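You operate a simulated robot arm through the tools that you are given. There is no shell and no other tool. Be economical: measure what you need, move in short steps, check, and stop when the job is done.

The job below is to be done with a simulated robot arm. You get a single attempt, and the scene is never put back.

## Task
Put two of the white sachets from the top of the middle belt on top of the wrapped pink pack. Then open the service fuse cover. The order counts.

It is judged by the outcome, as a careful person would: the job done as asked, and still so three seconds after it is handed in. It fails if anything else is knocked over, pushed out of place, dropped, spilled or broken. A push-on lid holds only when it is set on centred and level and pressed home; a screw cap is set on level and turned clockwise until tight.

## Robot
A 5-joint arm with a fingered hand on a trunk, on a base that drives. Base frame: it is fixed to the floor where the robot stands at the start and does not move with it; the origin is under the middle of the robot, x ahead of it, y to its left, z up; the surface under the hand at the start is at about z = 620. Lengths are in mm, angles in rad, forces in N, time in s.
With the tool pointing down near the work surface it reaches from about 280 to 560 mm from the robot's upright axis, wherever it stands. Its first joint turns from -2.007 to 2.007 rad. Places, roughly: service fuse cover [5500, -1300, 900]. The tool tilts only in the upright plane through the base axis and itself; it spins freely about its own axis. Payload 2.9 kg.
The TCP is the grasp point between the finger pads, 22 mm short of the fingertips. In the tool frame z runs along the fingers and y along their closing line. Largest opening 124 mm; the body of the gripper starts 60 mm behind the TCP. The gripper is a hand of 3 fingers: y runs from the thumb to the fingers, the wrist lies at [0, 0, -218] in the tool frame, and closing takes about 1.5 s.
Orientation is told as [roll, pitch, yaw] about the base's x, y, z axes, in that order, counted from this pose: with the fingers straight down and closing along the base's y, the tool's x points along the base's -x, its y along +y and its z along -z.

## Interface
- The arm moves only by the tool jog_arm. Its argument "deltas" is text: rows parted by semicolons, each of 6 numbers parted by spaces: the shift along the base's x, y, z in units of 50 mm (1.0 is 50 mm), then the turn, a rotation vector about the base's x, y, z in units of 6 degrees (1.0 is 6 degrees). In form: tx ty tz ax ay az; .... A call has 1 to 20 rows; each row shifts and turns the commanded pose from where the row before left it. "fingers" is the gripper command, from -1 (fully open) to 1 (shut), values between in proportion, set as the call begins (left out, the last holds). A call with a number of a shift or a turn outside -1 to 1 is refused whole. A row lasts 0.2 s, in which the tool goes at most 50 mm and 0.15 rad; a call with a longer step from one row to the next is refused whole, and so is a gripper value outside its range. A pose out of reach is approached as far as the arm can. The call stops where the force on the tool passes 40 N (or 10 N more than at its start, if that is more) or the arm is blocked; 0.2 s more then pass. Each finger travels about 153 mm/s and halts on what it meets, pressing with about 22 N; the grip force reading is that of the motor and also rises with nothing between the fingers. The clock runs only during rows and for 0.2 s after the last one: add rows that do not move to give the fingers time. The reply holds the time, the measured pose of the TCP, the force on the tool along the base axes, the opening and the grip force, in the units named above and with some noise, with the torque about the TCP (base axes, N m) and any sound that the robot's microphone picked up, and new pictures: "views" is both (left out), scene, wrist or none.
- Cameras (640 x 400 px; columns grow to the right, rows downward): "scene" is now at [8.5, 129.7, 1408.1]; the picture's right is [-0.26, -0.97, 0.00], its down [-0.76, 0.20, -0.61] and it looks along [0.59, -0.16, -0.79] (base axes); focal length 286 px, centre (320, 200). "wrist" rides on the gripper at [64, -37, -75] in the tool frame; the picture's right is [0.50, 0.87, 0.00], its down [-0.62, 0.36, -0.70] and it looks along [-0.61, 0.35, 0.71] (tool axes); focal length 230 px, centre (320, 200). There is no depth. A picture from a camera that has moved, and an enlarged one, comes with that camera's place and axes in the base frame and with its lens. The place of the scene camera against the robot may be out by one fixed shift of up to 18 mm in any direction.
- slide_trunk(by): slides the trunk up (or, below 0, down) by that many mm; the arm and the scene camera ride with it, the base frame stays. It gives what a move gives, with no picture.
- drive_base(legs): drives the robot by 1 to 6 legs, each [ahead, left, turn to the left] in mm, mm and rad, along the robot's own axes; the way and the turn of a leg run together, so that a leg with both is an arc; at most 1500 mm and 3.142 rad a leg. The arm and the cameras ride along, it lands a little off, and it stops where it bumps. It gives what a move gives, and a new picture of the scene camera.
- set_fingers(finger1, finger2, thumb_bend): sets how far each is bent, from 0 (flat) to 1 (curled in); at 0.3 the hand is open as for a grip, at 0.7 the pads meet at the TCP. One left out holds its place. A second passes; each finger stops where it meets its share of the squeeze, and holds until it gets a number again. A gripper value or a shape takes the hand back. It gives what a move gives, with no picture; readings hold the bend of each and the force on the fingers (four entries, about 0 where the hand has none), thumb and palm.
- hand_shape(shape): the hand has 3 fingers and takes this shape, open, in about a second: jaw (thumb against the fingers, like two jaws); tri (thumb and two fingers); tip (a fingertip pinch); poke (one finger out to press); point (the index stretched); flat (the hand flat); cup (the hand cupped); fist (a fist). The gripper value then closes the fingers along that shape, each until it touches; the sizes above hold for jaw. It gives what a move gives, with no picture.
- head_to(pan, tilt): turns the head with the scene camera to pan (to the left, within 2.705 rad either way) and tilt (down, from -0.506 to 1.204), counted from straight ahead of the robot. It gives what a move gives, and a new picture of the scene camera.
- inspect(camera, box): a new picture of the part [left, top, right, bottom] of that camera's present view, enlarged. It takes no simulated time.
- sign_off(): hands the job in; it is judged then, once.

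Work in short steps. Places have to be worked out from the pictures, the camera data and where the tool is seen: move nearer, look again, correct. Check each grasp and each placing, and mend what went wrong. You have 165 turns and 260 pictures in all, those below and enlarged ones among them. Open the gripper and draw the arm clear of the work before you hand the job in, unless the task says otherwise; then end with one line.

The tools are called after "Call:" as name(argument=value, ...) on one line, values as JSON. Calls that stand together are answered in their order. jog_arm: Moves the arm, as the interface text tells. Its arguments: {"type":"object","properties":{"deltas":{"type":"string"},"fingers":{"type":"number"},"views":{"type":"string","enum":["both","scene","wrist","none"]}},"required":["deltas"]} The other tools are called the same way: slide_trunk (by) slides the trunk up or down; hand_shape (shape) gives the hand a shape; set_fingers (finger1, finger2, thumb_bend) moves the fingers one by one; drive_base (legs) drives the base; head_to (pan, tilt) turns the head that bears the scene camera; inspect (camera, box) takes an enlarged picture of a part of a camera's view; sign_off () hands the job in.

At the start:

```text
clock: 0.0
eef_pos: [382.5, -28.1, 879.5]
tool_rot: [0.001, 0.0, 0.001]
ft_force: [-0.6, -0.4, 0.8]
torque: [-0.04, 0.02, 0.02]
opening: 123.8
grip_force: 0.0
shape: jaw
bend: [0.3, 0.3, 0.3]
finger forces: [0.1, 0.0, 0.1, 0.1, 0.0, 0.0]
trunk travel left (down, up): [-525.0, 465.0]
robot x, y, heading: [0.3, -0.9, 0.003]
head pan, tilt: [-0.262, 0.913]
```

scene: 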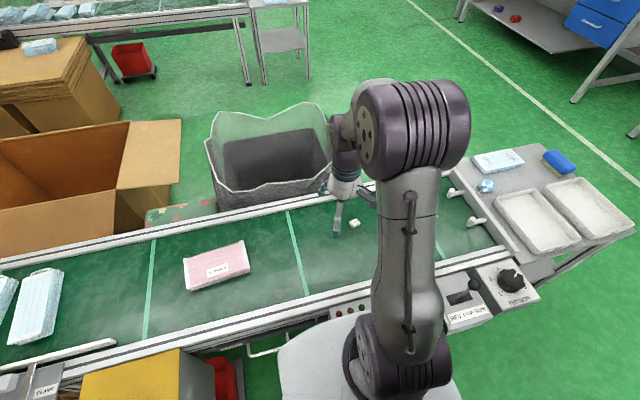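
wrist: 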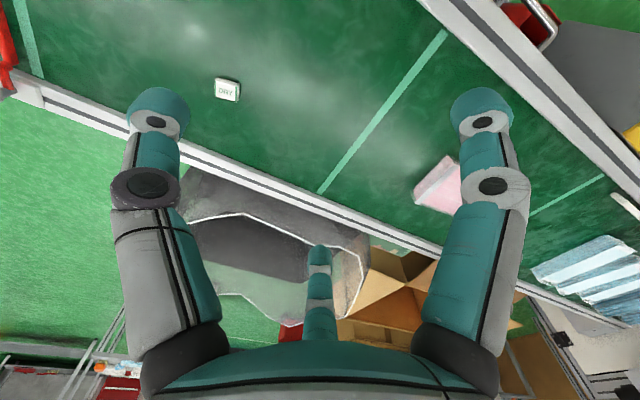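

The belt ahead carries a pink pack and a small white "DRY" sachet, and there may be more belts. I'll look around with the head first.

Call:
head_to(pan=0.6, tilt=0.6)

Call:
head_to(pan=-0.3, tilt=0.2)

Call:
head_to(pan=-1.3, tilt=0.6)

```text
clock: 1.2
eef_pos: [382.8, -28.2, 880.1]
tool_rot: [0.0, 0.001, 0.001]
ft_force: [0.4, -1.3, -0.9]
torque: [0.0, 0.02, -0.01]
opening: 123.9
grip_force: 0.0
shape: jaw
bend: [0.3, 0.3, 0.3]
finger forces: [0.1, 0.0, 0.1, 0.0, 0.0, 0.0]
trunk travel left (down, up): [-525.0, 465.0]
robot x, y, heading: [-1.9, 2.1, 0.001]
head pan, tilt: [0.6, 0.6]
camera scene: at [9.2, 198.9, 1433.8], right [0.56, -0.83, 0.0], down [-0.47, -0.32, -0.82], along [0.68, 0.47, -0.57], focal length 286 px, centre (320, 200)
```

scene: 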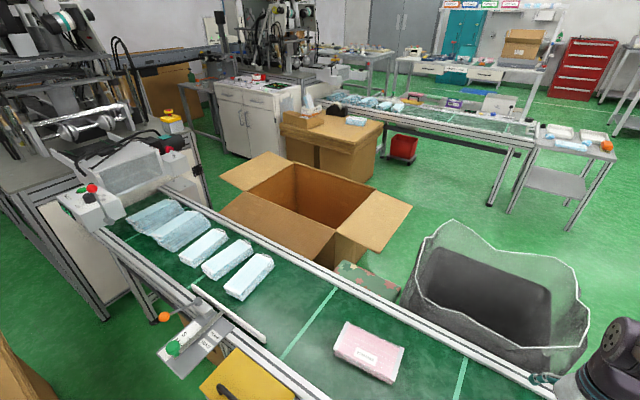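

```text
clock: 2.4
eef_pos: [383.3, -28.2, 879.3]
tool_rot: [0.0, 0.001, -0.002]
ft_force: [-1.3, 0.4, -0.2]
torque: [0.01, 0.0, 0.0]
opening: 124.0
grip_force: 0.0
shape: jaw
bend: [0.3, 0.3, 0.3]
finger forces: [0.0, 0.0, 0.1, 0.1, 0.0, 0.1]
trunk travel left (down, up): [-525.0, 465.0]
robot x, y, heading: [0.7, -0.5, -0.005]
head pan, tilt: [-0.3, 0.201]
camera scene: at [25.3, 121.6, 1470.6], right [-0.29, -0.96, 0.0], down [-0.19, 0.06, -0.98], along [0.94, -0.29, -0.2], focal length 286 px, centre (320, 200)
```

scene: 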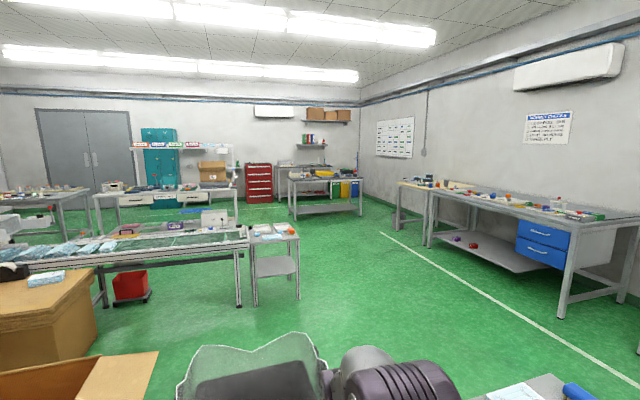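

```text
clock: 3.6
eef_pos: [383.1, -28.5, 879.7]
tool_rot: [0.0, -0.002, -0.002]
ft_force: [0.0, -1.1, 0.8]
torque: [-0.02, 0.0, 0.01]
opening: 124.1
grip_force: 0.1
shape: jaw
bend: [0.3, 0.3, 0.3]
finger forces: [0.1, 0.1, 0.1, 0.0, 0.0, 0.1]
trunk travel left (down, up): [-525.0, 465.0]
robot x, y, heading: [-1.3, -1.0, 0.001]
head pan, tilt: [-1.3, 0.6]
camera scene: at [-40.1, 63.9, 1433.9], right [-0.96, -0.27, 0.0], down [-0.15, 0.54, -0.83], along [0.22, -0.8, -0.56], focal length 286 px, centre (320, 200)
```

scene: 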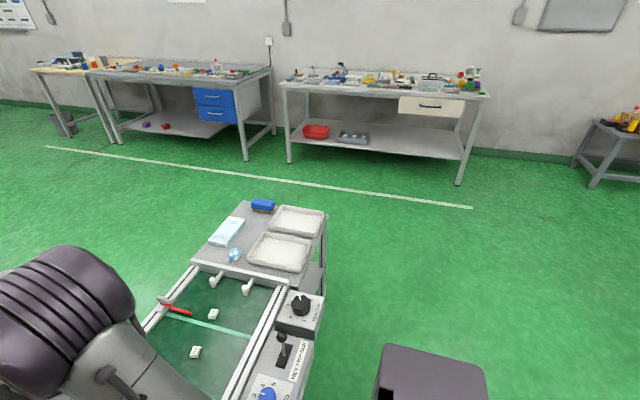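

This belt shows two small white sachets near its right end and a red tool. I'll look behind and left to learn how many belts there are.

Call:
head_to(pan=2.6, tilt=0.4)

Call:
head_to(pan=-2.5, tilt=0.4)

Call:
head_to(pan=-1.0, tilt=1.0)

```text
clock: 6.8
eef_pos: [383.2, -28.6, 879.9]
tool_rot: [0.001, -0.002, -0.001]
ft_force: [0.4, 0.1, -0.1]
torque: [0.02, -0.01, 0.01]
opening: 124.0
grip_force: 0.1
shape: jaw
bend: [0.3, 0.3, 0.3]
finger forces: [0.1, 0.1, 0.0, 0.1, 0.0, 0.0]
trunk travel left (down, up): [-525.0, 465.0]
robot x, y, heading: [-1.0, 3.0, -0.003]
head pan, tilt: [2.601, 0.4]
camera scene: at [-143.2, 196.8, 1452.0], right [0.52, 0.86, 0.0], down [0.33, -0.2, -0.92], along [-0.79, 0.47, -0.39], focal length 286 px, centre (320, 200)
```

scene: 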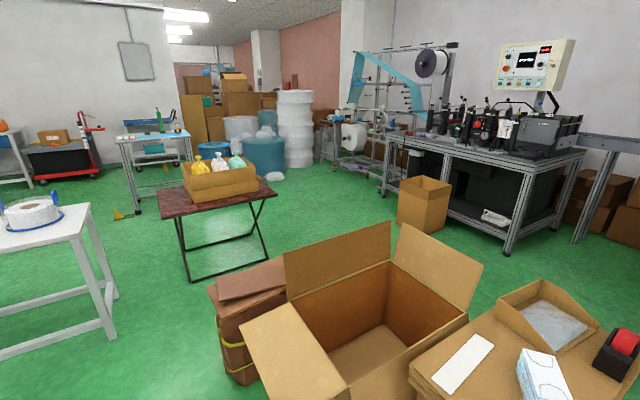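

```text
clock: 10.8
eef_pos: [382.6, -27.7, 880.0]
tool_rot: [-0.001, 0.002, -0.001]
ft_force: [-0.5, 0.5, 0.6]
torque: [0.02, -0.04, 0.0]
opening: 123.8
grip_force: 0.1
shape: jaw
bend: [0.3, 0.3, 0.3]
finger forces: [0.1, 0.0, 0.0, 0.0, 0.0, 0.1]
trunk travel left (down, up): [-525.0, 465.0]
robot x, y, heading: [-0.1, 1.6, 0.001]
head pan, tilt: [-2.499, 0.4]
camera scene: at [-137.9, 93.5, 1452.1], right [-0.6, 0.8, 0.0], down [0.31, 0.23, -0.92], along [-0.74, -0.55, -0.39], focal length 286 px, centre (320, 200)
```

scene: 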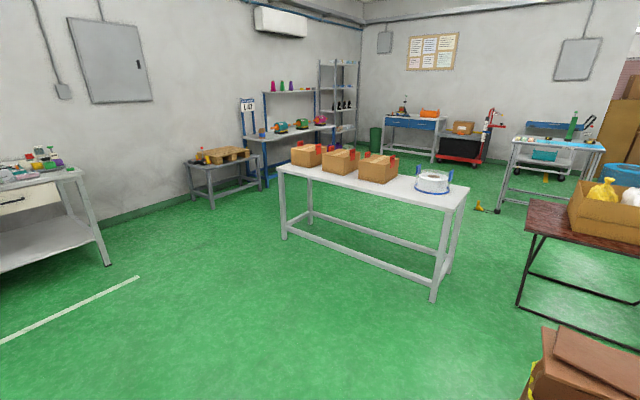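

```text
clock: 12.4
eef_pos: [383.0, -28.4, 881.0]
tool_rot: [-0.002, 0.0, 0.002]
ft_force: [-0.1, -0.4, -0.4]
torque: [0.01, -0.01, 0.02]
opening: 124.1
grip_force: 0.1
shape: jaw
bend: [0.3, 0.3, 0.3]
finger forces: [0.0, 0.0, 0.1, 0.0, 0.0, 0.1]
trunk travel left (down, up): [-525.0, 465.0]
robot x, y, heading: [-1.7, -0.2, -0.008]
head pan, tilt: [-1.0, 1.0]
camera scene: at [-26.2, 90.4, 1401.8], right [-0.84, -0.54, 0.0], down [-0.45, 0.71, -0.54], along [0.29, -0.46, -0.84], focal length 286 px, centre (320, 200)
```

scene: 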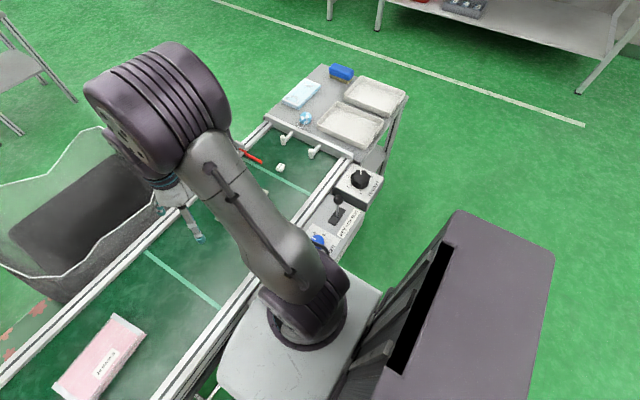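

The belt carries three or so sachets, at about (475,-115), (415,-260) and (432,-375). The pink pack is at about (438,326). I'll move above the nearest sachet for a closer wrist view.

Call:
jog_arm(deltas="0.6 -0.6 -0.5 0 0 0; 0.6 -0.6 -0.5 0 0 0; 0.6 -0.5 -0.5 0 0 0; 0 0 -0.5 0 0 0; 0 0 -0.4 0 0 0;0 0 0 0 0 0", fingers=-1)

```text
clock: 13.8
eef_pos: [472.8, -113.1, 757.9]
tool_rot: [-0.002, 0.0, 0.001]
ft_force: [0.2, 0.2, 0.6]
torque: [0.02, -0.01, 0.01]
opening: 123.8
grip_force: 0.1
shape: jaw
bend: [0.3, 0.3, 0.3]
finger forces: [0.0, 0.0, 0.1, 0.1, 0.0, 0.0]
trunk travel left (down, up): [-525.0, 465.0]
robot x, y, heading: [3.2, -2.4, 0.006]
head pan, tilt: [-1.0, 1.0]
camera scene: at [-26.3, 90.5, 1401.8], right [-0.84, -0.54, 0.0], down [-0.45, 0.71, -0.54], along [0.29, -0.45, -0.84], focal length 286 px, centre (320, 200)
camera wrist: at [407.9, -150.5, 833.3], right [-0.5, 0.87, 0.0], down [0.62, 0.36, 0.7], along [0.61, 0.35, -0.71], focal length 230 px, centre (320, 200)
```

scene: 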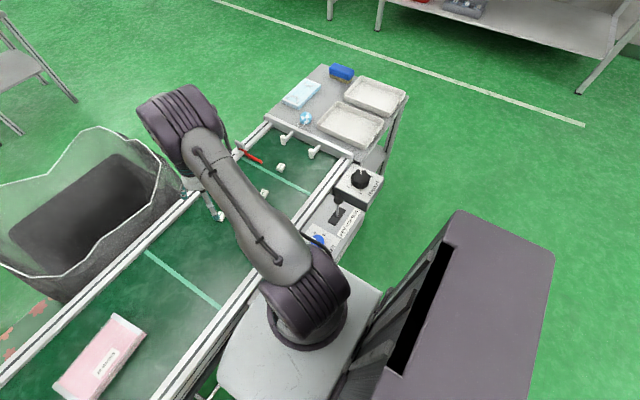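
wrist: 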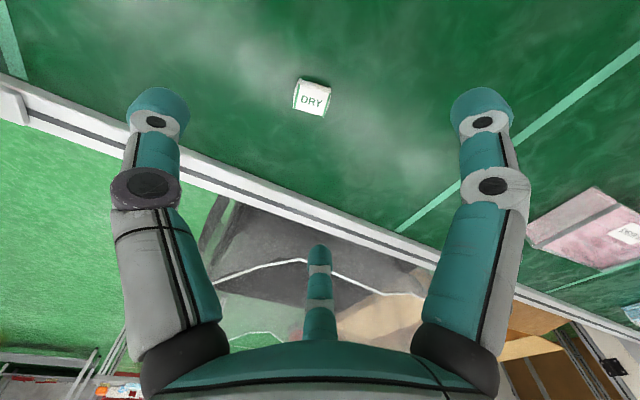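

The sachet sits at about (479,-118), roughly 32 mm across. Before descending I'll part-close the hand to see how the fingers come together.

Call:
jog_arm(deltas="0 0 0 0 0 0;0 0 0 0 0 0;0 0 0 0 0 0;0 0 0 0 0 0", fingers=0.3, views="wrist")

Call:
hand_shape(shape="tip")

Call:
jog_arm(deltas="0 0 0 0 0 0;0 0 0 0 0 0;0 0 0 0 0 0;0 0 0 0 0 0", fingers=0.3, views="wrist")

```text
clock: 14.8
eef_pos: [471.7, -113.4, 758.6]
tool_rot: [0.001, 0.0, 0.0]
ft_force: [0.6, -0.1, 0.0]
torque: [-0.02, 0.0, -0.01]
opening: 44.0
grip_force: 0.0
shape: jaw
bend: [0.77, 0.77, 0.7]
finger forces: [0.0, 0.0, 0.1, 0.0, 0.0, 0.0]
trunk travel left (down, up): [-525.0, 465.0]
robot x, y, heading: [-0.1, 1.7, -0.001]
head pan, tilt: [-1.0, 1.0]
camera wrist: at [408.1, -150.5, 833.6], right [-0.5, 0.87, 0.0], down [0.62, 0.36, 0.7], along [0.61, 0.35, -0.71], focal length 230 px, centre (320, 200)
```

wrist: 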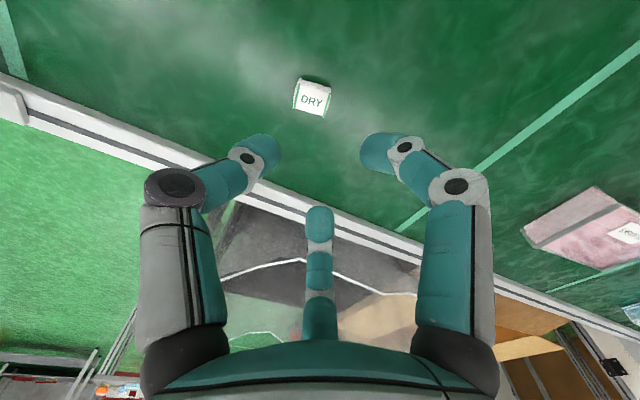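

```text
clock: 15.7
eef_pos: [473.1, -112.4, 759.2]
tool_rot: [0.001, 0.0, 0.0]
ft_force: [-0.7, 0.8, 0.2]
torque: [0.01, 0.05, 0.0]
opening: 124.0
grip_force: 0.2
shape: tip
bend: [0.3, 0.3, 0.3]
finger forces: [0.0, 0.0, 0.0, 0.0, 0.0, 0.1]
trunk travel left (down, up): [-525.0, 465.0]
robot x, y, heading: [2.6, -1.8, 0.006]
head pan, tilt: [-1.0, 1.0]
```

```text
clock: 16.7
eef_pos: [472.5, -114.1, 759.3]
tool_rot: [0.0, 0.0, 0.0]
ft_force: [-0.1, -0.1, 0.1]
torque: [0.0, 0.0, 0.03]
opening: 43.6
grip_force: 0.0
shape: tip
bend: [0.77, 0.77, 0.7]
finger forces: [0.0, 0.0, 0.0, 0.0, 0.1, 0.1]
trunk travel left (down, up): [-525.0, 465.0]
robot x, y, heading: [-3.0, 1.7, -0.002]
head pan, tilt: [-1.0, 1.0]
camera wrist: at [408.1, -150.5, 833.6], right [-0.5, 0.87, 0.0], down [0.62, 0.36, 0.7], along [0.61, 0.35, -0.71], focal length 230 px, centre (320, 200)
```

wrist: 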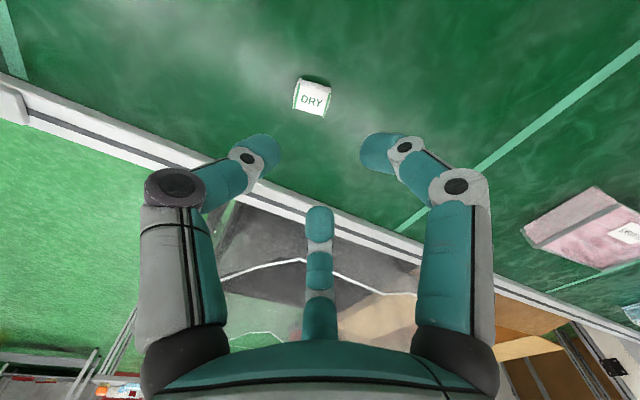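

The three fingers close like a chuck onto the TCP, which suits a small sachet. I'll centre over it with an opening of about 75 mm and descend partway.

Call:
jog_arm(deltas="0.12 -0.1 -0.5 0 0 0; 0 0 -0.5 0 0 0; 0 0 -0.5 0 0 0; 0 0 -0.4 0 0 0;0 0 0 0 0 0", fingers=-0.2, views="wrist")

```text
clock: 17.9
eef_pos: [479.6, -119.2, 663.9]
tool_rot: [0.0, 0.001, -0.001]
ft_force: [-0.3, 0.4, -0.2]
torque: [0.02, -0.05, 0.0]
opening: 73.7
grip_force: 0.1
shape: tip
bend: [0.32, 0.32, 0.7]
finger forces: [0.1, 0.1, 0.1, 0.1, 0.0, 0.0]
trunk travel left (down, up): [-525.0, 465.0]
robot x, y, heading: [-4.5, 1.6, -0.001]
head pan, tilt: [-1.0, 1.0]
camera wrist: at [414.3, -155.8, 739.1], right [-0.5, 0.87, 0.0], down [0.62, 0.36, 0.7], along [0.61, 0.35, -0.71], focal length 230 px, centre (320, 200)
```

wrist: 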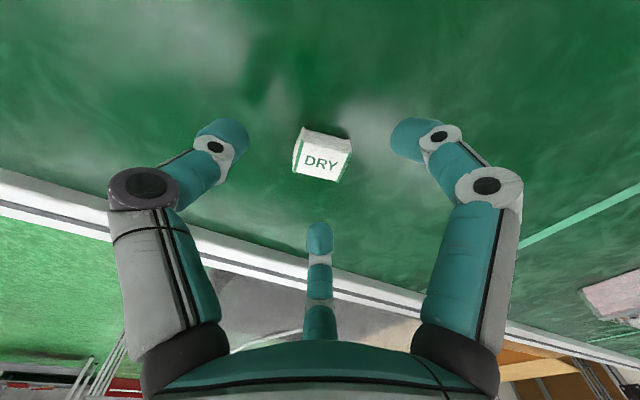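

The sachet lies centred under the hand. I'll descend to about z 644 while watching force.

Call:
jog_arm(deltas="0 0 -0.2 0 0 0; 0 0 -0.1 0 0 0; 0 0 -0.1 0 0 0;0 0 0 0 0 0", views="wrist")

```text
clock: 18.9
eef_pos: [478.4, -119.1, 644.0]
tool_rot: [0.0, 0.001, 0.001]
ft_force: [0.9, 0.3, -0.4]
torque: [0.01, 0.0, -0.02]
opening: 73.7
grip_force: 0.1
shape: tip
bend: [0.32, 0.32, 0.7]
finger forces: [0.1, 0.1, 0.1, 0.0, 0.0, 0.0]
trunk travel left (down, up): [-525.0, 465.0]
robot x, y, heading: [1.3, 1.7, 0.005]
head pan, tilt: [-1.0, 1.0]
camera wrist: at [414.4, -155.5, 719.1], right [-0.5, 0.87, 0.0], down [0.62, 0.36, 0.7], along [0.61, 0.35, -0.71], focal length 230 px, centre (320, 200)
```

wrist: 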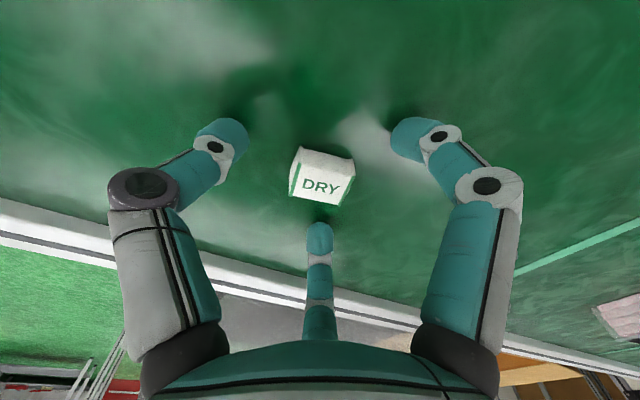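

No contact yet, and the tips are beside the sachet. I'll close on it.

Call:
jog_arm(deltas="0 0 -0.04 0 0 0;0 0 0 0 0 0;0 0 0 0 0 0;0 0 0 0 0 0;0 0 0 0 0 0;0 0 0 0 0 0", fingers=0.9, views="wrist")

```text
clock: 20.3
eef_pos: [479.0, -118.9, 641.8]
tool_rot: [0.0, 0.001, -0.001]
ft_force: [0.0, -1.2, 0.8]
torque: [-0.01, 0.02, 0.01]
opening: 20.8
grip_force: 22.7
shape: tip
bend: [0.76, 0.75, 0.69]
finger forces: [16.5, 19.5, 0.0, 0.0, 17.3, 0.0]
trunk travel left (down, up): [-525.0, 465.0]
robot x, y, heading: [-1.4, -0.8, -0.002]
head pan, tilt: [-1.0, 1.0]
camera wrist: at [414.6, -155.4, 717.2], right [-0.5, 0.87, 0.0], down [0.62, 0.36, 0.7], along [0.61, 0.35, -0.71], focal length 230 px, centre (320, 200)
```

wrist: 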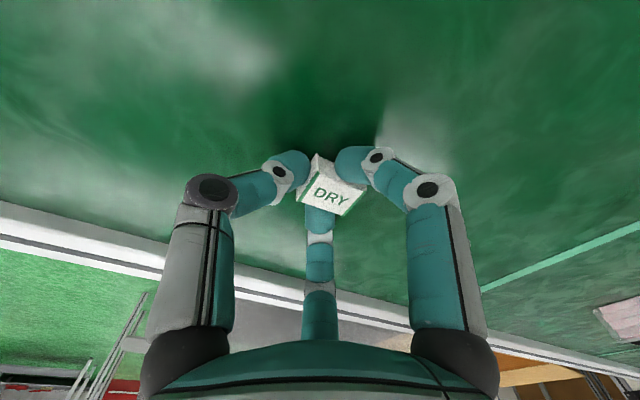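

All three fingers press the sachet. I'll lift and carry it toward the pink pack, stopping short to look.

Call:
jog_arm(deltas="0 0 0.3 0 0 0;0 0 0.5 0 0 0;0 0 0.6 0 0 0;0 0 0.6 0 0 0;0 0 0.3 0 0 0;-0.2 0.7 0 0 0 0;-0.2 0.8 0 0 0 0;-0.2 0.8 0 0 0 0;-0.2 0.8 0 0 0 0;-0.2 0.8 0 0 0 0;-0.2 0.8 0 0 0 0;-0.2 0.8 0 0 0 0;0 0.5 0 0 0 0;0 0 0 0 0 0")

```text
clock: 23.3
eef_pos: [410.6, 181.1, 758.4]
tool_rot: [-0.001, 0.0, 0.0]
ft_force: [0.4, -1.1, -0.6]
torque: [0.01, 0.03, -0.01]
opening: 20.2
grip_force: 21.5
shape: tip
bend: [0.76, 0.75, 0.71]
finger forces: [17.0, 19.4, 0.0, 0.0, 16.2, 0.0]
trunk travel left (down, up): [-525.0, 465.0]
robot x, y, heading: [-1.0, -0.9, -0.0]
head pan, tilt: [-1.0, 1.0]
camera scene: at [-26.1, 90.3, 1401.8], right [-0.84, -0.54, 0.0], down [-0.45, 0.71, -0.54], along [0.29, -0.45, -0.84], focal length 286 px, centre (320, 200)
camera wrist: at [344.9, 145.2, 832.6], right [-0.5, 0.87, 0.0], down [0.62, 0.36, 0.7], along [0.61, 0.35, -0.71], focal length 230 px, centre (320, 200)
```

scene: 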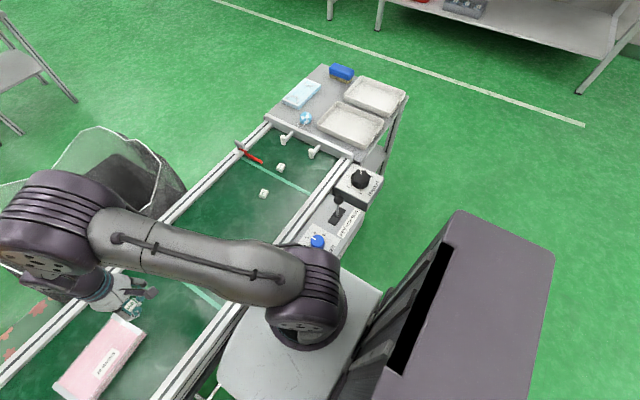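
wrist: 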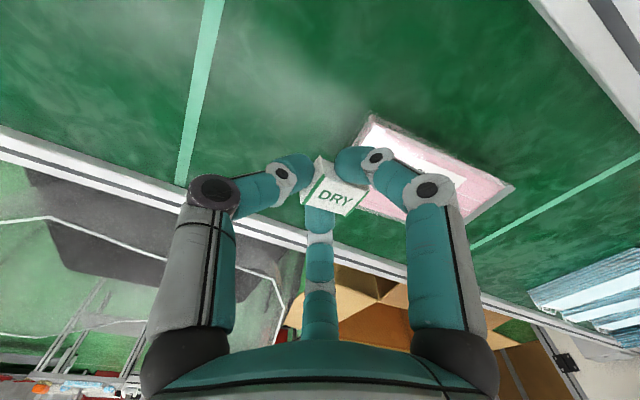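

The pack spans about x 390–480, y 225–420. I'll place the first sachet near (425,320), approaching to z≈700 first.

Call:
jog_arm(deltas="0.1 0.7 0 0 0 0;0.1 0.7 0 0 0 0;0.1 0.7 0 0 0 0;0 0.68 0 0 0 0;0 0 -0.4 0 0 0;0 0 -0.4 0 0 0;0 0 -0.36 0 0 0;0 0 0 0 0 0", views="wrist")

Call:
head_to(pan=0.5, tilt=0.95)

```text
clock: 25.1
eef_pos: [424.7, 321.1, 698.9]
tool_rot: [0.0, 0.0, 0.001]
ft_force: [-0.5, 0.1, -0.3]
torque: [0.01, 0.06, 0.0]
opening: 20.1
grip_force: 22.0
shape: tip
bend: [0.76, 0.75, 0.67]
finger forces: [17.5, 19.4, 0.0, 0.0, 15.4, 0.0]
trunk travel left (down, up): [-525.0, 465.0]
robot x, y, heading: [-0.4, 0.6, -0.001]
head pan, tilt: [-1.0, 1.0]
camera wrist: at [359.7, 284.0, 773.7], right [-0.5, 0.87, 0.0], down [0.62, 0.36, 0.7], along [0.61, 0.35, -0.71], focal length 230 px, centre (320, 200)
```

wrist: 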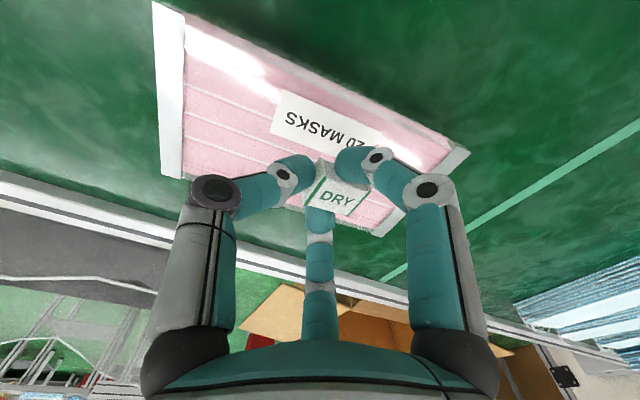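

```text
clock: 26.7
eef_pos: [423.6, 319.1, 700.1]
tool_rot: [0.0, 0.0, 0.0]
ft_force: [-0.4, -0.5, -0.9]
torque: [-0.01, -0.01, 0.01]
opening: 20.4
grip_force: 22.5
shape: tip
bend: [0.76, 0.75, 0.67]
finger forces: [17.5, 19.3, 0.1, 0.0, 15.4, 0.1]
trunk travel left (down, up): [-525.0, 465.0]
robot x, y, heading: [0.1, 0.5, 0.0]
head pan, tilt: [0.499, 0.949]
camera scene: at [0.2, 183.9, 1405.4], right [0.48, -0.88, 0.0], down [-0.71, -0.39, -0.58], along [0.51, 0.28, -0.81], focal length 286 px, centre (320, 200)
```

scene: 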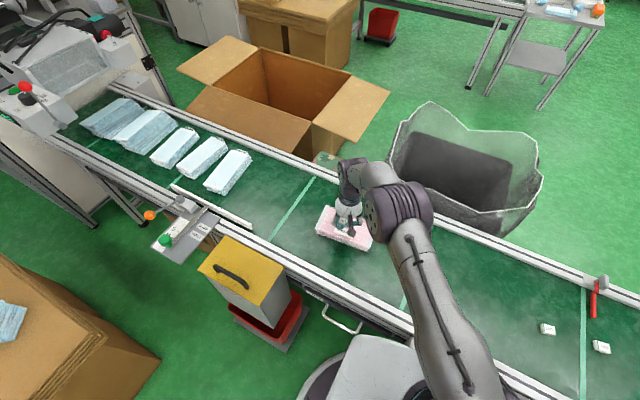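

The pack's centre is about (440,323), so the sachet is well inside it. I'll descend in small steps.

Call:
jog_arm(deltas="0 0 -0.2 0 0 0;0 0 -0.1 0 0 0;0 0 -0.1 0 0 0;0 0 0 0 0 0", views="wrist")

```text
clock: 27.7
eef_pos: [424.5, 321.0, 679.4]
tool_rot: [0.002, -0.002, 0.001]
ft_force: [0.2, -0.8, -0.8]
torque: [0.0, -0.02, 0.0]
opening: 20.4
grip_force: 22.1
shape: tip
bend: [0.76, 0.75, 0.67]
finger forces: [17.5, 19.5, 0.0, 0.0, 15.4, 0.0]
trunk travel left (down, up): [-525.0, 465.0]
robot x, y, heading: [-0.3, 2.4, -0.0]
head pan, tilt: [0.499, 0.949]
camera wrist: at [359.7, 284.0, 754.0], right [-0.5, 0.87, 0.0], down [0.62, 0.36, 0.7], along [0.61, 0.35, -0.71], focal length 230 px, centre (320, 200)
```

wrist: 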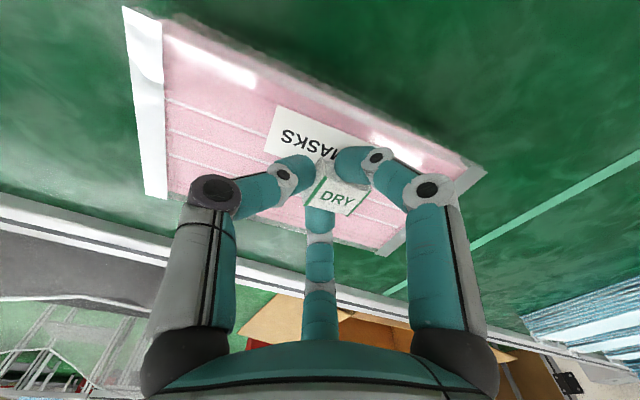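

Triangulation puts the pack top near z≈645–650. I'll continue down in 2 mm steps.

Call:
jog_arm(deltas="0 0 -0.1 0 0 0;0 0 -0.04 0 0 0;0 0 -0.04 0 0 0;0 0 0 0 0 0", views="none")

Call:
inspect(camera="wrist", box=[240, 120, 400, 220])

Call:
inspect(camera="scene", box=[290, 180, 400, 260])

```text
clock: 28.7
eef_pos: [425.4, 319.5, 673.8]
tool_rot: [0.006, -0.005, 0.0]
ft_force: [6.2, 2.7, 25.7]
torque: [0.3, -0.32, -0.01]
opening: 21.3
grip_force: 21.9
shape: tip
bend: [0.76, 0.77, 0.67]
finger forces: [24.3, 40.2, 0.1, 0.0, 15.8, 0.0]
trunk travel left (down, up): [-525.0, 465.0]
robot x, y, heading: [0.1, -1.8, -0.001]
head pan, tilt: [0.499, 0.949]
```

```text
4.00 times, centred on (320, 170) of wrist
camera zoom: at [359.2, 283.5, 747.2], right [-0.5, 0.87, 0.0], down [0.61, 0.35, 0.71], along [0.61, 0.35, -0.71], focal length 920 px, centre (320, 320)
```

zoom: 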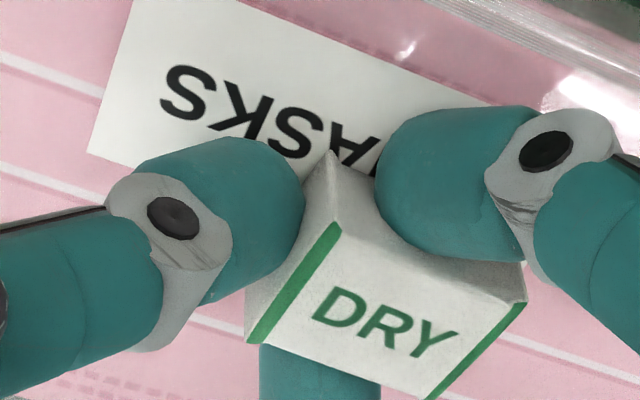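

```text
5.00 times, centred on (345, 220) of scene
camera zoom: at [-2.1, 181.9, 1406.0], right [0.48, -0.88, 0.0], down [-0.71, -0.39, -0.58], along [0.51, 0.28, -0.81], focal length 1431 px, centre (195, 100)
```

zoom: 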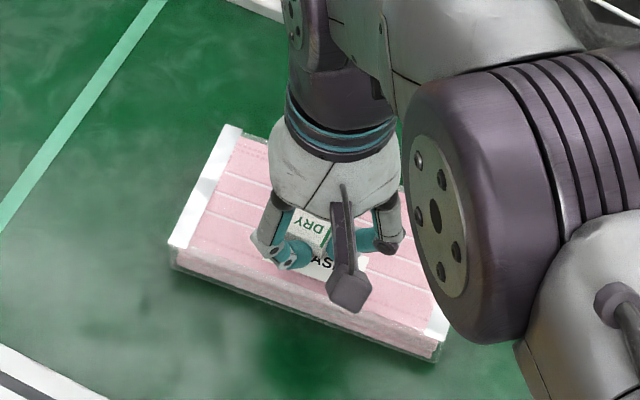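

It touches the pack with 26 N. I'll ease up 3 mm, then open gently.

Call:
jog_arm(deltas="0 0 0.06 0 0 0;0 0 0 0 0 0", views="none")

Call:
jog_arm(deltas="0 0 0 0 0 0;0 0 0 0 0 0;0 0 0 0 0 0;0 0 0 0 0 0", fingers=-0.2, views="wrist")

```text
clock: 29.3
eef_pos: [422.7, 319.4, 673.0]
tool_rot: [0.0, -0.001, 0.0]
ft_force: [2.3, 0.5, 9.9]
torque: [0.15, -0.17, -0.05]
opening: 21.4
grip_force: 22.0
shape: tip
bend: [0.76, 0.77, 0.72]
finger forces: [22.3, 31.6, 0.0, 0.0, 15.0, 0.0]
trunk travel left (down, up): [-525.0, 465.0]
robot x, y, heading: [-1.0, -1.4, -0.004]
head pan, tilt: [0.499, 0.949]
```

```text
clock: 30.3
eef_pos: [424.2, 319.0, 674.7]
tool_rot: [0.0, 0.0, -0.001]
ft_force: [-0.7, -1.7, 9.6]
torque: [0.15, 0.04, 0.05]
opening: 70.5
grip_force: 0.0
shape: tip
bend: [0.33, 0.34, 0.7]
finger forces: [5.0, 4.5, 0.0, 0.0, 0.0, 0.0]
trunk travel left (down, up): [-525.0, 465.0]
robot x, y, heading: [4.4, -3.4, -0.007]
head pan, tilt: [0.499, 0.949]
camera wrist: at [358.9, 283.1, 748.7], right [-0.5, 0.87, 0.0], down [0.62, 0.36, 0.7], along [0.61, 0.35, -0.71], focal length 230 px, centre (320, 200)
```

wrist: 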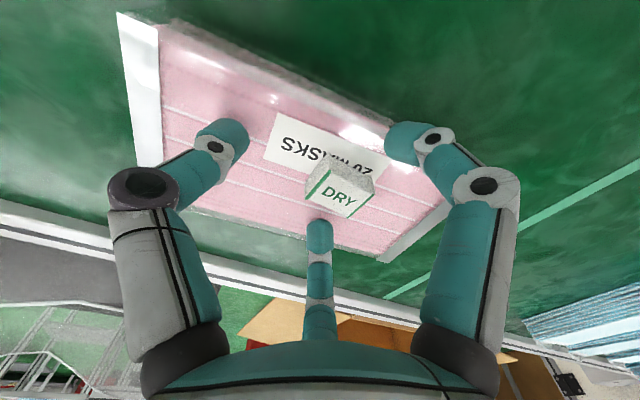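

The sachet rests on the pack. I'll lift straight up, then travel to sachet B at about (420,-260).

Call:
jog_arm(deltas="0 0 0.1 0 0 0;0 0 0.3 0 0 0;0 0 0.6 0 0 0;0 0 0.7 0 0 0;0 0 0 0 0 0", views="wrist")

Call:
jog_arm(deltas="0 -0.9 0 0 0 0;0 -0.9 0 0 0 0;0 -0.9 0 0 0 0;0 -0.9 0 0 0 0;0 -0.9 0 0 0 0;0 -0.9 0 0 0 0;0 -0.9 0 0 0 0;0 -0.9 0 0 0 0;0 -0.9 0 0 0 0;0 -0.9 0 0 0 0;0 -0.9 0 0 0 0;0 -0.9 0 0 0 0;0 -0.8 0 0 0 0;0 0 0 0 0 0", views="both")

```text
clock: 31.5
eef_pos: [425.1, 320.0, 758.6]
tool_rot: [0.0, -0.001, 0.001]
ft_force: [0.0, 0.6, 0.6]
torque: [0.01, -0.01, 0.03]
opening: 73.9
grip_force: 0.1
shape: tip
bend: [0.32, 0.32, 0.7]
finger forces: [0.0, 0.0, 0.1, 0.1, 0.0, 0.1]
trunk travel left (down, up): [-525.0, 465.0]
robot x, y, heading: [-1.3, -0.6, -0.0]
head pan, tilt: [0.499, 0.949]
camera wrist: at [360.1, 284.0, 833.2], right [-0.5, 0.87, 0.0], down [0.62, 0.36, 0.7], along [0.61, 0.35, -0.71], focal length 230 px, centre (320, 200)
```

wrist: 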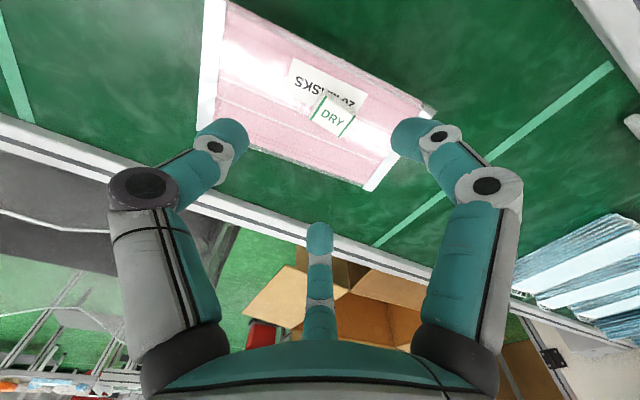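

```text
clock: 34.5
eef_pos: [423.0, -257.8, 759.2]
tool_rot: [0.0, 0.0, 0.001]
ft_force: [0.7, -0.5, 0.0]
torque: [-0.01, -0.01, -0.02]
opening: 73.9
grip_force: 0.1
shape: tip
bend: [0.32, 0.32, 0.7]
finger forces: [0.1, 0.1, 0.0, 0.0, 0.0, 0.0]
trunk travel left (down, up): [-525.0, 465.0]
robot x, y, heading: [4.6, 0.8, 0.0]
head pan, tilt: [0.499, 0.949]
camera scene: at [0.1, 184.1, 1405.4], right [0.48, -0.88, 0.0], down [-0.71, -0.39, -0.58], along [0.51, 0.28, -0.81], focal length 286 px, centre (320, 200)
camera wrist: at [358.9, -296.1, 834.0], right [-0.5, 0.87, 0.0], down [0.62, 0.36, 0.7], along [0.61, 0.35, -0.71], focal length 230 px, centre (320, 200)
```

scene: 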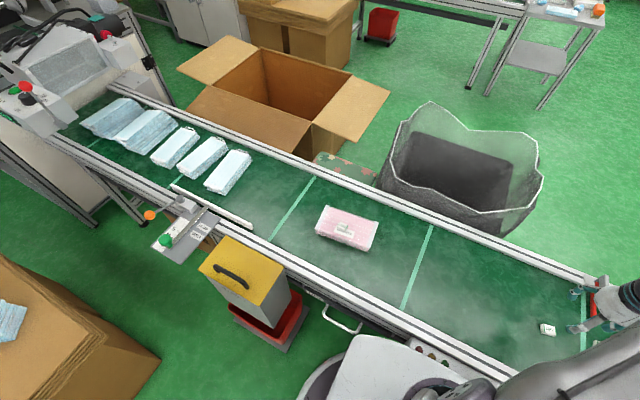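
wrist: 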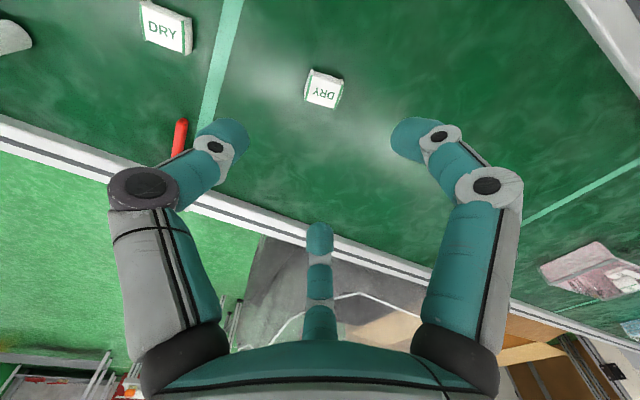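

Sachet B is at about (417,-258). I'll shift 6 mm and descend to about 643.

Call:
jog_arm(deltas="-0.12 0 -0.5 0 0 0; 0 0 -0.5 0 0 0; 0 0 -0.5 0 0 0; 0 0 -0.4 0 0 0;0 0 -0.2 0 0 0;0 0 -0.1 0 0 0;0 0 -0.1 0 0 0;0 0 0 0 0 0", views="wrist")

```text
clock: 36.3
eef_pos: [418.6, -259.6, 643.9]
tool_rot: [0.001, 0.0, 0.001]
ft_force: [0.6, 0.6, 0.5]
torque: [0.02, 0.0, 0.01]
opening: 73.9
grip_force: 0.0
shape: tip
bend: [0.32, 0.32, 0.7]
finger forces: [0.0, 0.1, 0.0, 0.1, 0.0, 0.1]
trunk travel left (down, up): [-525.0, 465.0]
robot x, y, heading: [-2.9, -0.0, 0.001]
head pan, tilt: [0.499, 0.949]
camera wrist: at [353.4, -296.3, 718.2], right [-0.5, 0.87, 0.0], down [0.62, 0.36, 0.7], along [0.61, 0.35, -0.71], focal length 230 px, centre (320, 200)
```

wrist: 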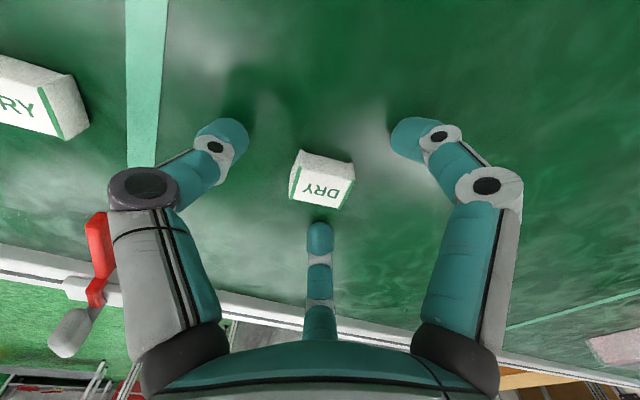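

Centred as with the first one. I'll close on it and lift.

Call:
jog_arm(deltas="0 0 -0.04 0 0 0;0 0 0 0 0 0;0 0 0 0 0 0;0 0 0 0 0 0;0 0 0 0 0 0;0 0 0 0 0 0;0 0 0.3 0 0 0;0 0 0.5 0 0 0;0 0 0.7 0 0 0;0 0 0.8 0 0 0;0 0 0 0 0 0", fingers=0.9, views="wrist")

```text
clock: 38.7
eef_pos: [418.0, -257.6, 758.3]
tool_rot: [-0.001, 0.0, -0.001]
ft_force: [0.1, 0.7, 0.3]
torque: [0.02, 0.01, -0.01]
opening: 22.5
grip_force: 22.2
shape: tip
bend: [0.76, 0.76, 0.71]
finger forces: [16.5, 19.9, 0.0, 0.0, 15.9, 0.0]
trunk travel left (down, up): [-525.0, 465.0]
robot x, y, heading: [1.7, -0.8, -0.003]
head pan, tilt: [0.499, 0.949]
camera wrist: at [353.7, -295.2, 831.7], right [-0.5, 0.87, 0.0], down [0.62, 0.36, 0.7], along [0.61, 0.35, -0.71], focal length 230 px, centre (320, 200)
```

wrist: 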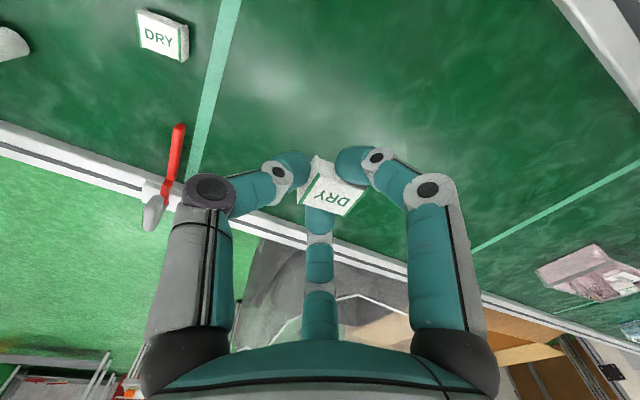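

Gripped. The first sachet is at about (425,330), so I'll carry the second to (435,268) on the pack.

Call:
jog_arm(deltas="0 0.9 0 0 0 0;0 0.9 0 0 0 0;0 0.9 0 0 0 0;0 0.9 0 0 0 0;0 0.9 0 0 0 0;0 0.9 0 0 0 0;0 0.9 0 0 0 0;0 0.9 0 0 0 0;0 0.9 0 0 0 0;0.1 0.9 0 0 0 0;0.1 0.9 0 0 0 0;0.14 0.62 0 0 0 0;0 0 -0.4 0 0 0;0 0 -0.4 0 0 0;0 0 -0.3 0 0 0;0 0 0 0 0 0", views="wrist")

```text
clock: 42.1
eef_pos: [434.8, 266.2, 701.0]
tool_rot: [0.0, -0.001, 0.001]
ft_force: [-0.4, 0.4, -1.0]
torque: [-0.02, 0.0, -0.03]
opening: 22.4
grip_force: 22.4
shape: tip
bend: [0.76, 0.76, 0.72]
finger forces: [17.6, 19.7, 0.0, 0.0, 14.8, 0.1]
trunk travel left (down, up): [-525.0, 465.0]
robot x, y, heading: [0.5, -0.4, -0.003]
head pan, tilt: [0.499, 0.949]
camera wrist: at [370.1, 229.7, 775.4], right [-0.5, 0.87, 0.0], down [0.62, 0.36, 0.7], along [0.61, 0.35, -0.71], focal length 230 px, centre (320, 200)
```

wrist: 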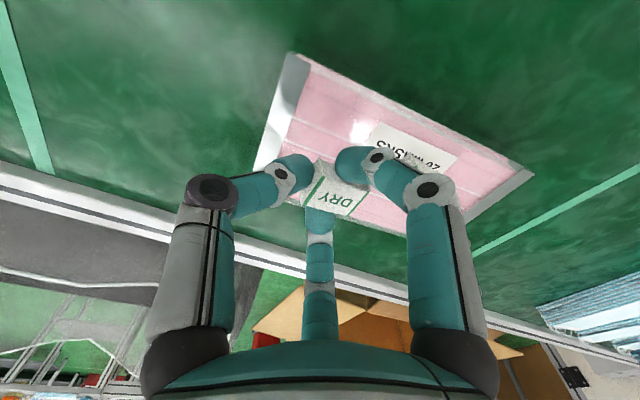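

Clear of the first sachet. I'll descend to about 677 (with a 5 mm shift inward).

Call:
jog_arm(deltas="0 0.1 -0.2 0 0 0;0 0 -0.14 0 0 0;0 0 -0.1 0 0 0;0 0 -0.06 0 0 0;0 0 0 0 0 0", views="wrist")

```text
clock: 43.3
eef_pos: [434.6, 271.0, 676.3]
tool_rot: [-0.002, -0.001, 0.0]
ft_force: [0.4, 0.8, -1.1]
torque: [-0.02, 0.02, 0.01]
opening: 22.2
grip_force: 22.6
shape: tip
bend: [0.76, 0.76, 0.72]
finger forces: [17.7, 19.7, 0.0, 0.0, 14.6, 0.0]
trunk travel left (down, up): [-525.0, 465.0]
robot x, y, heading: [2.9, -2.0, -0.001]
head pan, tilt: [0.499, 0.949]
camera wrist: at [370.5, 235.0, 751.0], right [-0.5, 0.87, 0.0], down [0.62, 0.36, 0.7], along [0.61, 0.35, -0.71], focal length 230 px, centre (320, 200)
```

wrist: 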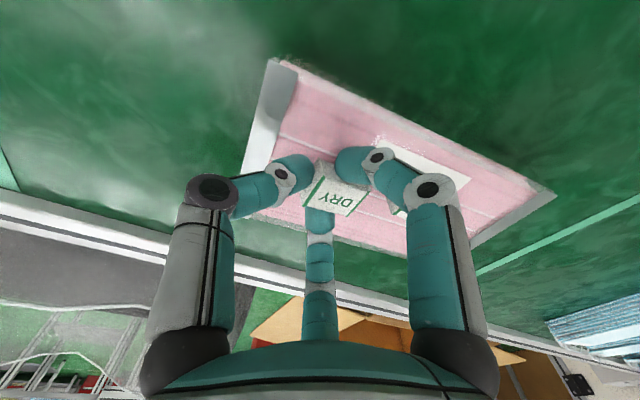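

Still no contact; just 1–2 mm further.

Call:
jog_arm(deltas="0 0 -0.03 0 0 0;0 0 0 0 0 0", views="none")

```text
clock: 43.9
eef_pos: [435.4, 271.3, 675.6]
tool_rot: [-0.001, 0.0, 0.0]
ft_force: [-0.1, -0.2, 2.3]
torque: [0.06, 0.03, -0.01]
opening: 22.3
grip_force: 22.0
shape: tip
bend: [0.76, 0.76, 0.72]
finger forces: [18.4, 20.2, 0.0, 0.0, 14.2, 0.0]
trunk travel left (down, up): [-525.0, 465.0]
robot x, y, heading: [-0.4, 0.2, -0.001]
head pan, tilt: [0.499, 0.949]
```

Light touch now. I'll open and check.

Call:
jog_arm(deltas="0 0 0 0 0 0;0 0 0 0 0 0;0 0 0 0 0 0;0 0 0 0 0 0;0 0 0.2 0 0 0;0 0 0.4 0 0 0;0 0 0.7 0 0 0;0 0 0.7 0 0 0;0 0 0 0 0 0", fingers=-0.15, views="both")

```text
clock: 45.9
eef_pos: [435.5, 271.3, 775.2]
tool_rot: [-0.001, 0.001, 0.001]
ft_force: [1.0, 0.6, -0.2]
torque: [0.0, 0.01, 0.01]
opening: 70.7
grip_force: 0.1
shape: tip
bend: [0.33, 0.33, 0.7]
finger forces: [0.0, 0.0, 0.0, 0.0, 0.0, 0.0]
trunk travel left (down, up): [-525.0, 465.0]
robot x, y, heading: [-1.0, -3.5, -0.0]
head pan, tilt: [0.499, 0.949]
camera scene: at [0.3, 184.1, 1405.4], right [0.48, -0.88, 0.0], down [-0.71, -0.39, -0.58], along [0.51, 0.28, -0.81], focal length 286 px, centre (320, 200)
camera wrist: at [370.6, 234.8, 850.2], right [-0.5, 0.87, 0.0], down [0.62, 0.36, 0.7], along [0.61, 0.35, -0.71], focal length 230 px, centre (320, 200)
```

scene: 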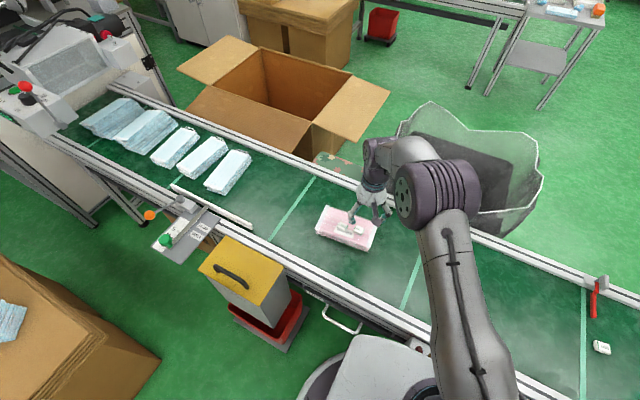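
wrist: 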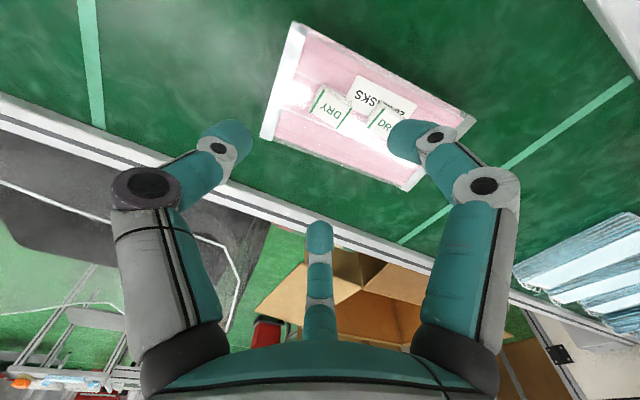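

Both sachets are on the pack. Next I'll raise and tuck the arm, and look toward the fuse cover at (5500,-1300,900).

Call:
jog_arm(deltas="0 -0.2 0.8 0 0 0;-0.3 -0.8 0.8 0 0 0;-0.3 -0.9 0.4 0 0 0;-0.3 -0.9 0 0 0 0;-0.3 -0.9 0 0 0 0;-0.3 -0.9 0 0 0 0;0 -0.7 0 0 0 0;0 0 0 0 0 0", views="none")

Call:
head_to(pan=-0.25, tilt=0.15)

Call:
inspect(camera="scene", box=[220, 110, 420, 235])

```text
refused: row 2 steps farther than a row can; nothing moved
```

```text
clock: 47.1
eef_pos: [435.6, 272.3, 777.1]
tool_rot: [-0.001, -0.001, 0.0]
ft_force: [0.4, -0.2, 0.5]
torque: [0.0, -0.01, 0.02]
opening: 70.9
grip_force: 0.0
shape: tip
bend: [0.33, 0.33, 0.7]
finger forces: [0.0, 0.0, 0.1, 0.0, 0.2, 0.1]
trunk travel left (down, up): [-525.0, 465.0]
robot x, y, heading: [-2.2, -0.9, 0.005]
head pan, tilt: [-0.25, 0.15]
camera scene: at [26.2, 126.3, 1475.2], right [-0.25, -0.97, 0.0], down [-0.15, 0.04, -0.99], along [0.96, -0.24, -0.15], focal length 286 px, centre (320, 200)
```

scene: 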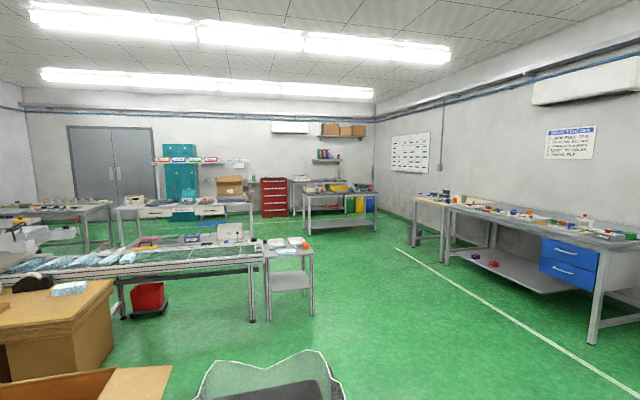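

```text
3.20 times, centred on (320, 172) of scene
camera zoom: at [26.2, 126.3, 1475.2], right [-0.25, -0.97, 0.0], down [-0.15, 0.04, -0.99], along [0.96, -0.24, -0.15], focal length 916 px, centre (320, 288)
```

zoom: 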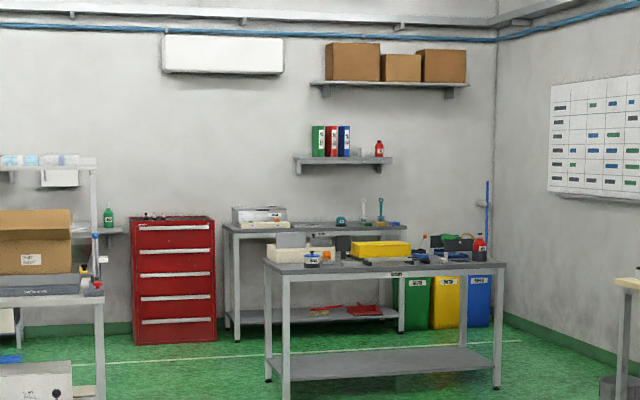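

One row was too long. The cover seems to be on the bench beyond the aisle. I'll redo the tuck with shorter rows.

Call:
jog_arm(deltas="0 0 0.8 0 0 0;0 -0.4 0.8 0 0 0;-0.3 -0.8 0.3 0 0 0;-0.3 -0.9 0 0 0 0;-0.3 -0.9 0 0 0 0;-0.3 -0.9 0 0 0 0;-0.3 -0.7 0 0 0 0;-0.3 -0.7 0 0 0 0;0 0 0 0 0 0", views="none")

Call:
drive_base(legs=[[-300, 0, 0]])

Call:
head_to(pan=-1.2, tilt=0.7)

```text
clock: 49.1
eef_pos: [345.5, 8.2, 869.9]
tool_rot: [0.0, 0.0, -0.001]
ft_force: [-0.4, -0.3, -0.1]
torque: [0.02, -0.03, 0.02]
opening: 70.8
grip_force: 0.0
shape: tip
bend: [0.33, 0.33, 0.7]
finger forces: [0.0, 0.1, 0.1, 0.1, 0.1, 0.0]
trunk travel left (down, up): [-525.0, 465.0]
robot x, y, heading: [1.9, -0.5, 0.002]
head pan, tilt: [-0.25, 0.15]
```

```text
clock: 51.1
eef_pos: [43.7, 6.2, 870.8]
tool_rot: [0.0, 0.0, -0.003]
ft_force: [0.8, -0.2, 0.1]
torque: [0.0, 0.01, 0.02]
opening: 70.8
grip_force: 0.0
shape: tip
bend: [0.33, 0.33, 0.7]
finger forces: [0.0, 0.1, 0.0, 0.0, 0.0, 0.0]
trunk travel left (down, up): [-525.0, 465.0]
robot x, y, heading: [-304.7, -1.8, -0.004]
head pan, tilt: [-0.25, 0.15]
camera scene: at [-276.3, 126.4, 1475.3], right [-0.25, -0.97, 0.0], down [-0.14, 0.04, -0.99], along [0.96, -0.25, -0.15], focal length 286 px, centre (320, 200)
```

scene: 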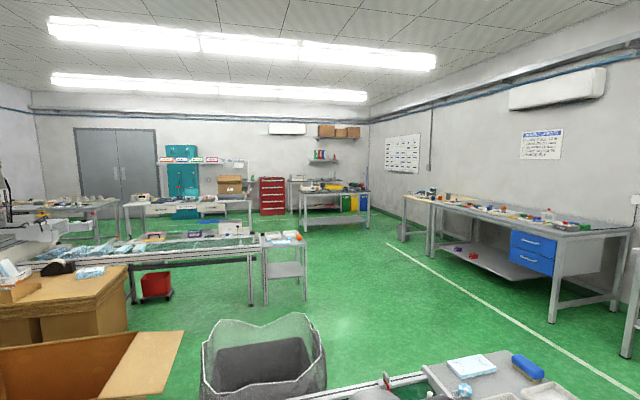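

```text
clock: 52.4
eef_pos: [43.1, 5.8, 870.1]
tool_rot: [-0.001, -0.001, -0.003]
ft_force: [0.6, -0.5, 0.5]
torque: [-0.01, 0.01, 0.03]
opening: 70.7
grip_force: 0.0
shape: tip
bend: [0.33, 0.33, 0.7]
finger forces: [0.0, 0.0, 0.0, 0.0, 0.0, 0.0]
trunk travel left (down, up): [-525.0, 465.0]
robot x, y, heading: [-303.6, -4.9, -0.005]
head pan, tilt: [-1.201, 0.7]
camera scene: at [-334.5, 70.2, 1425.2], right [-0.93, -0.36, 0.0], down [-0.23, 0.6, -0.77], along [0.28, -0.71, -0.64], focal length 286 px, centre (320, 200)
```

scene: 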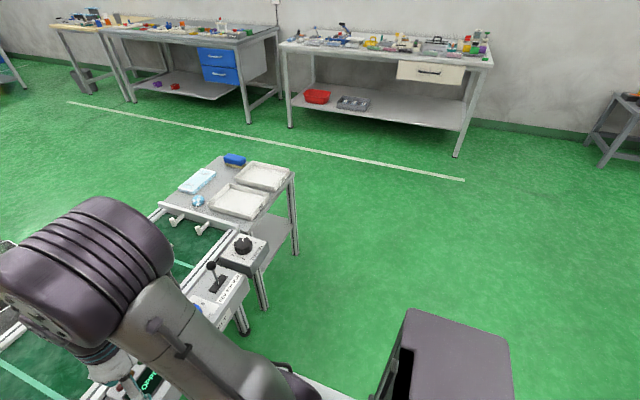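

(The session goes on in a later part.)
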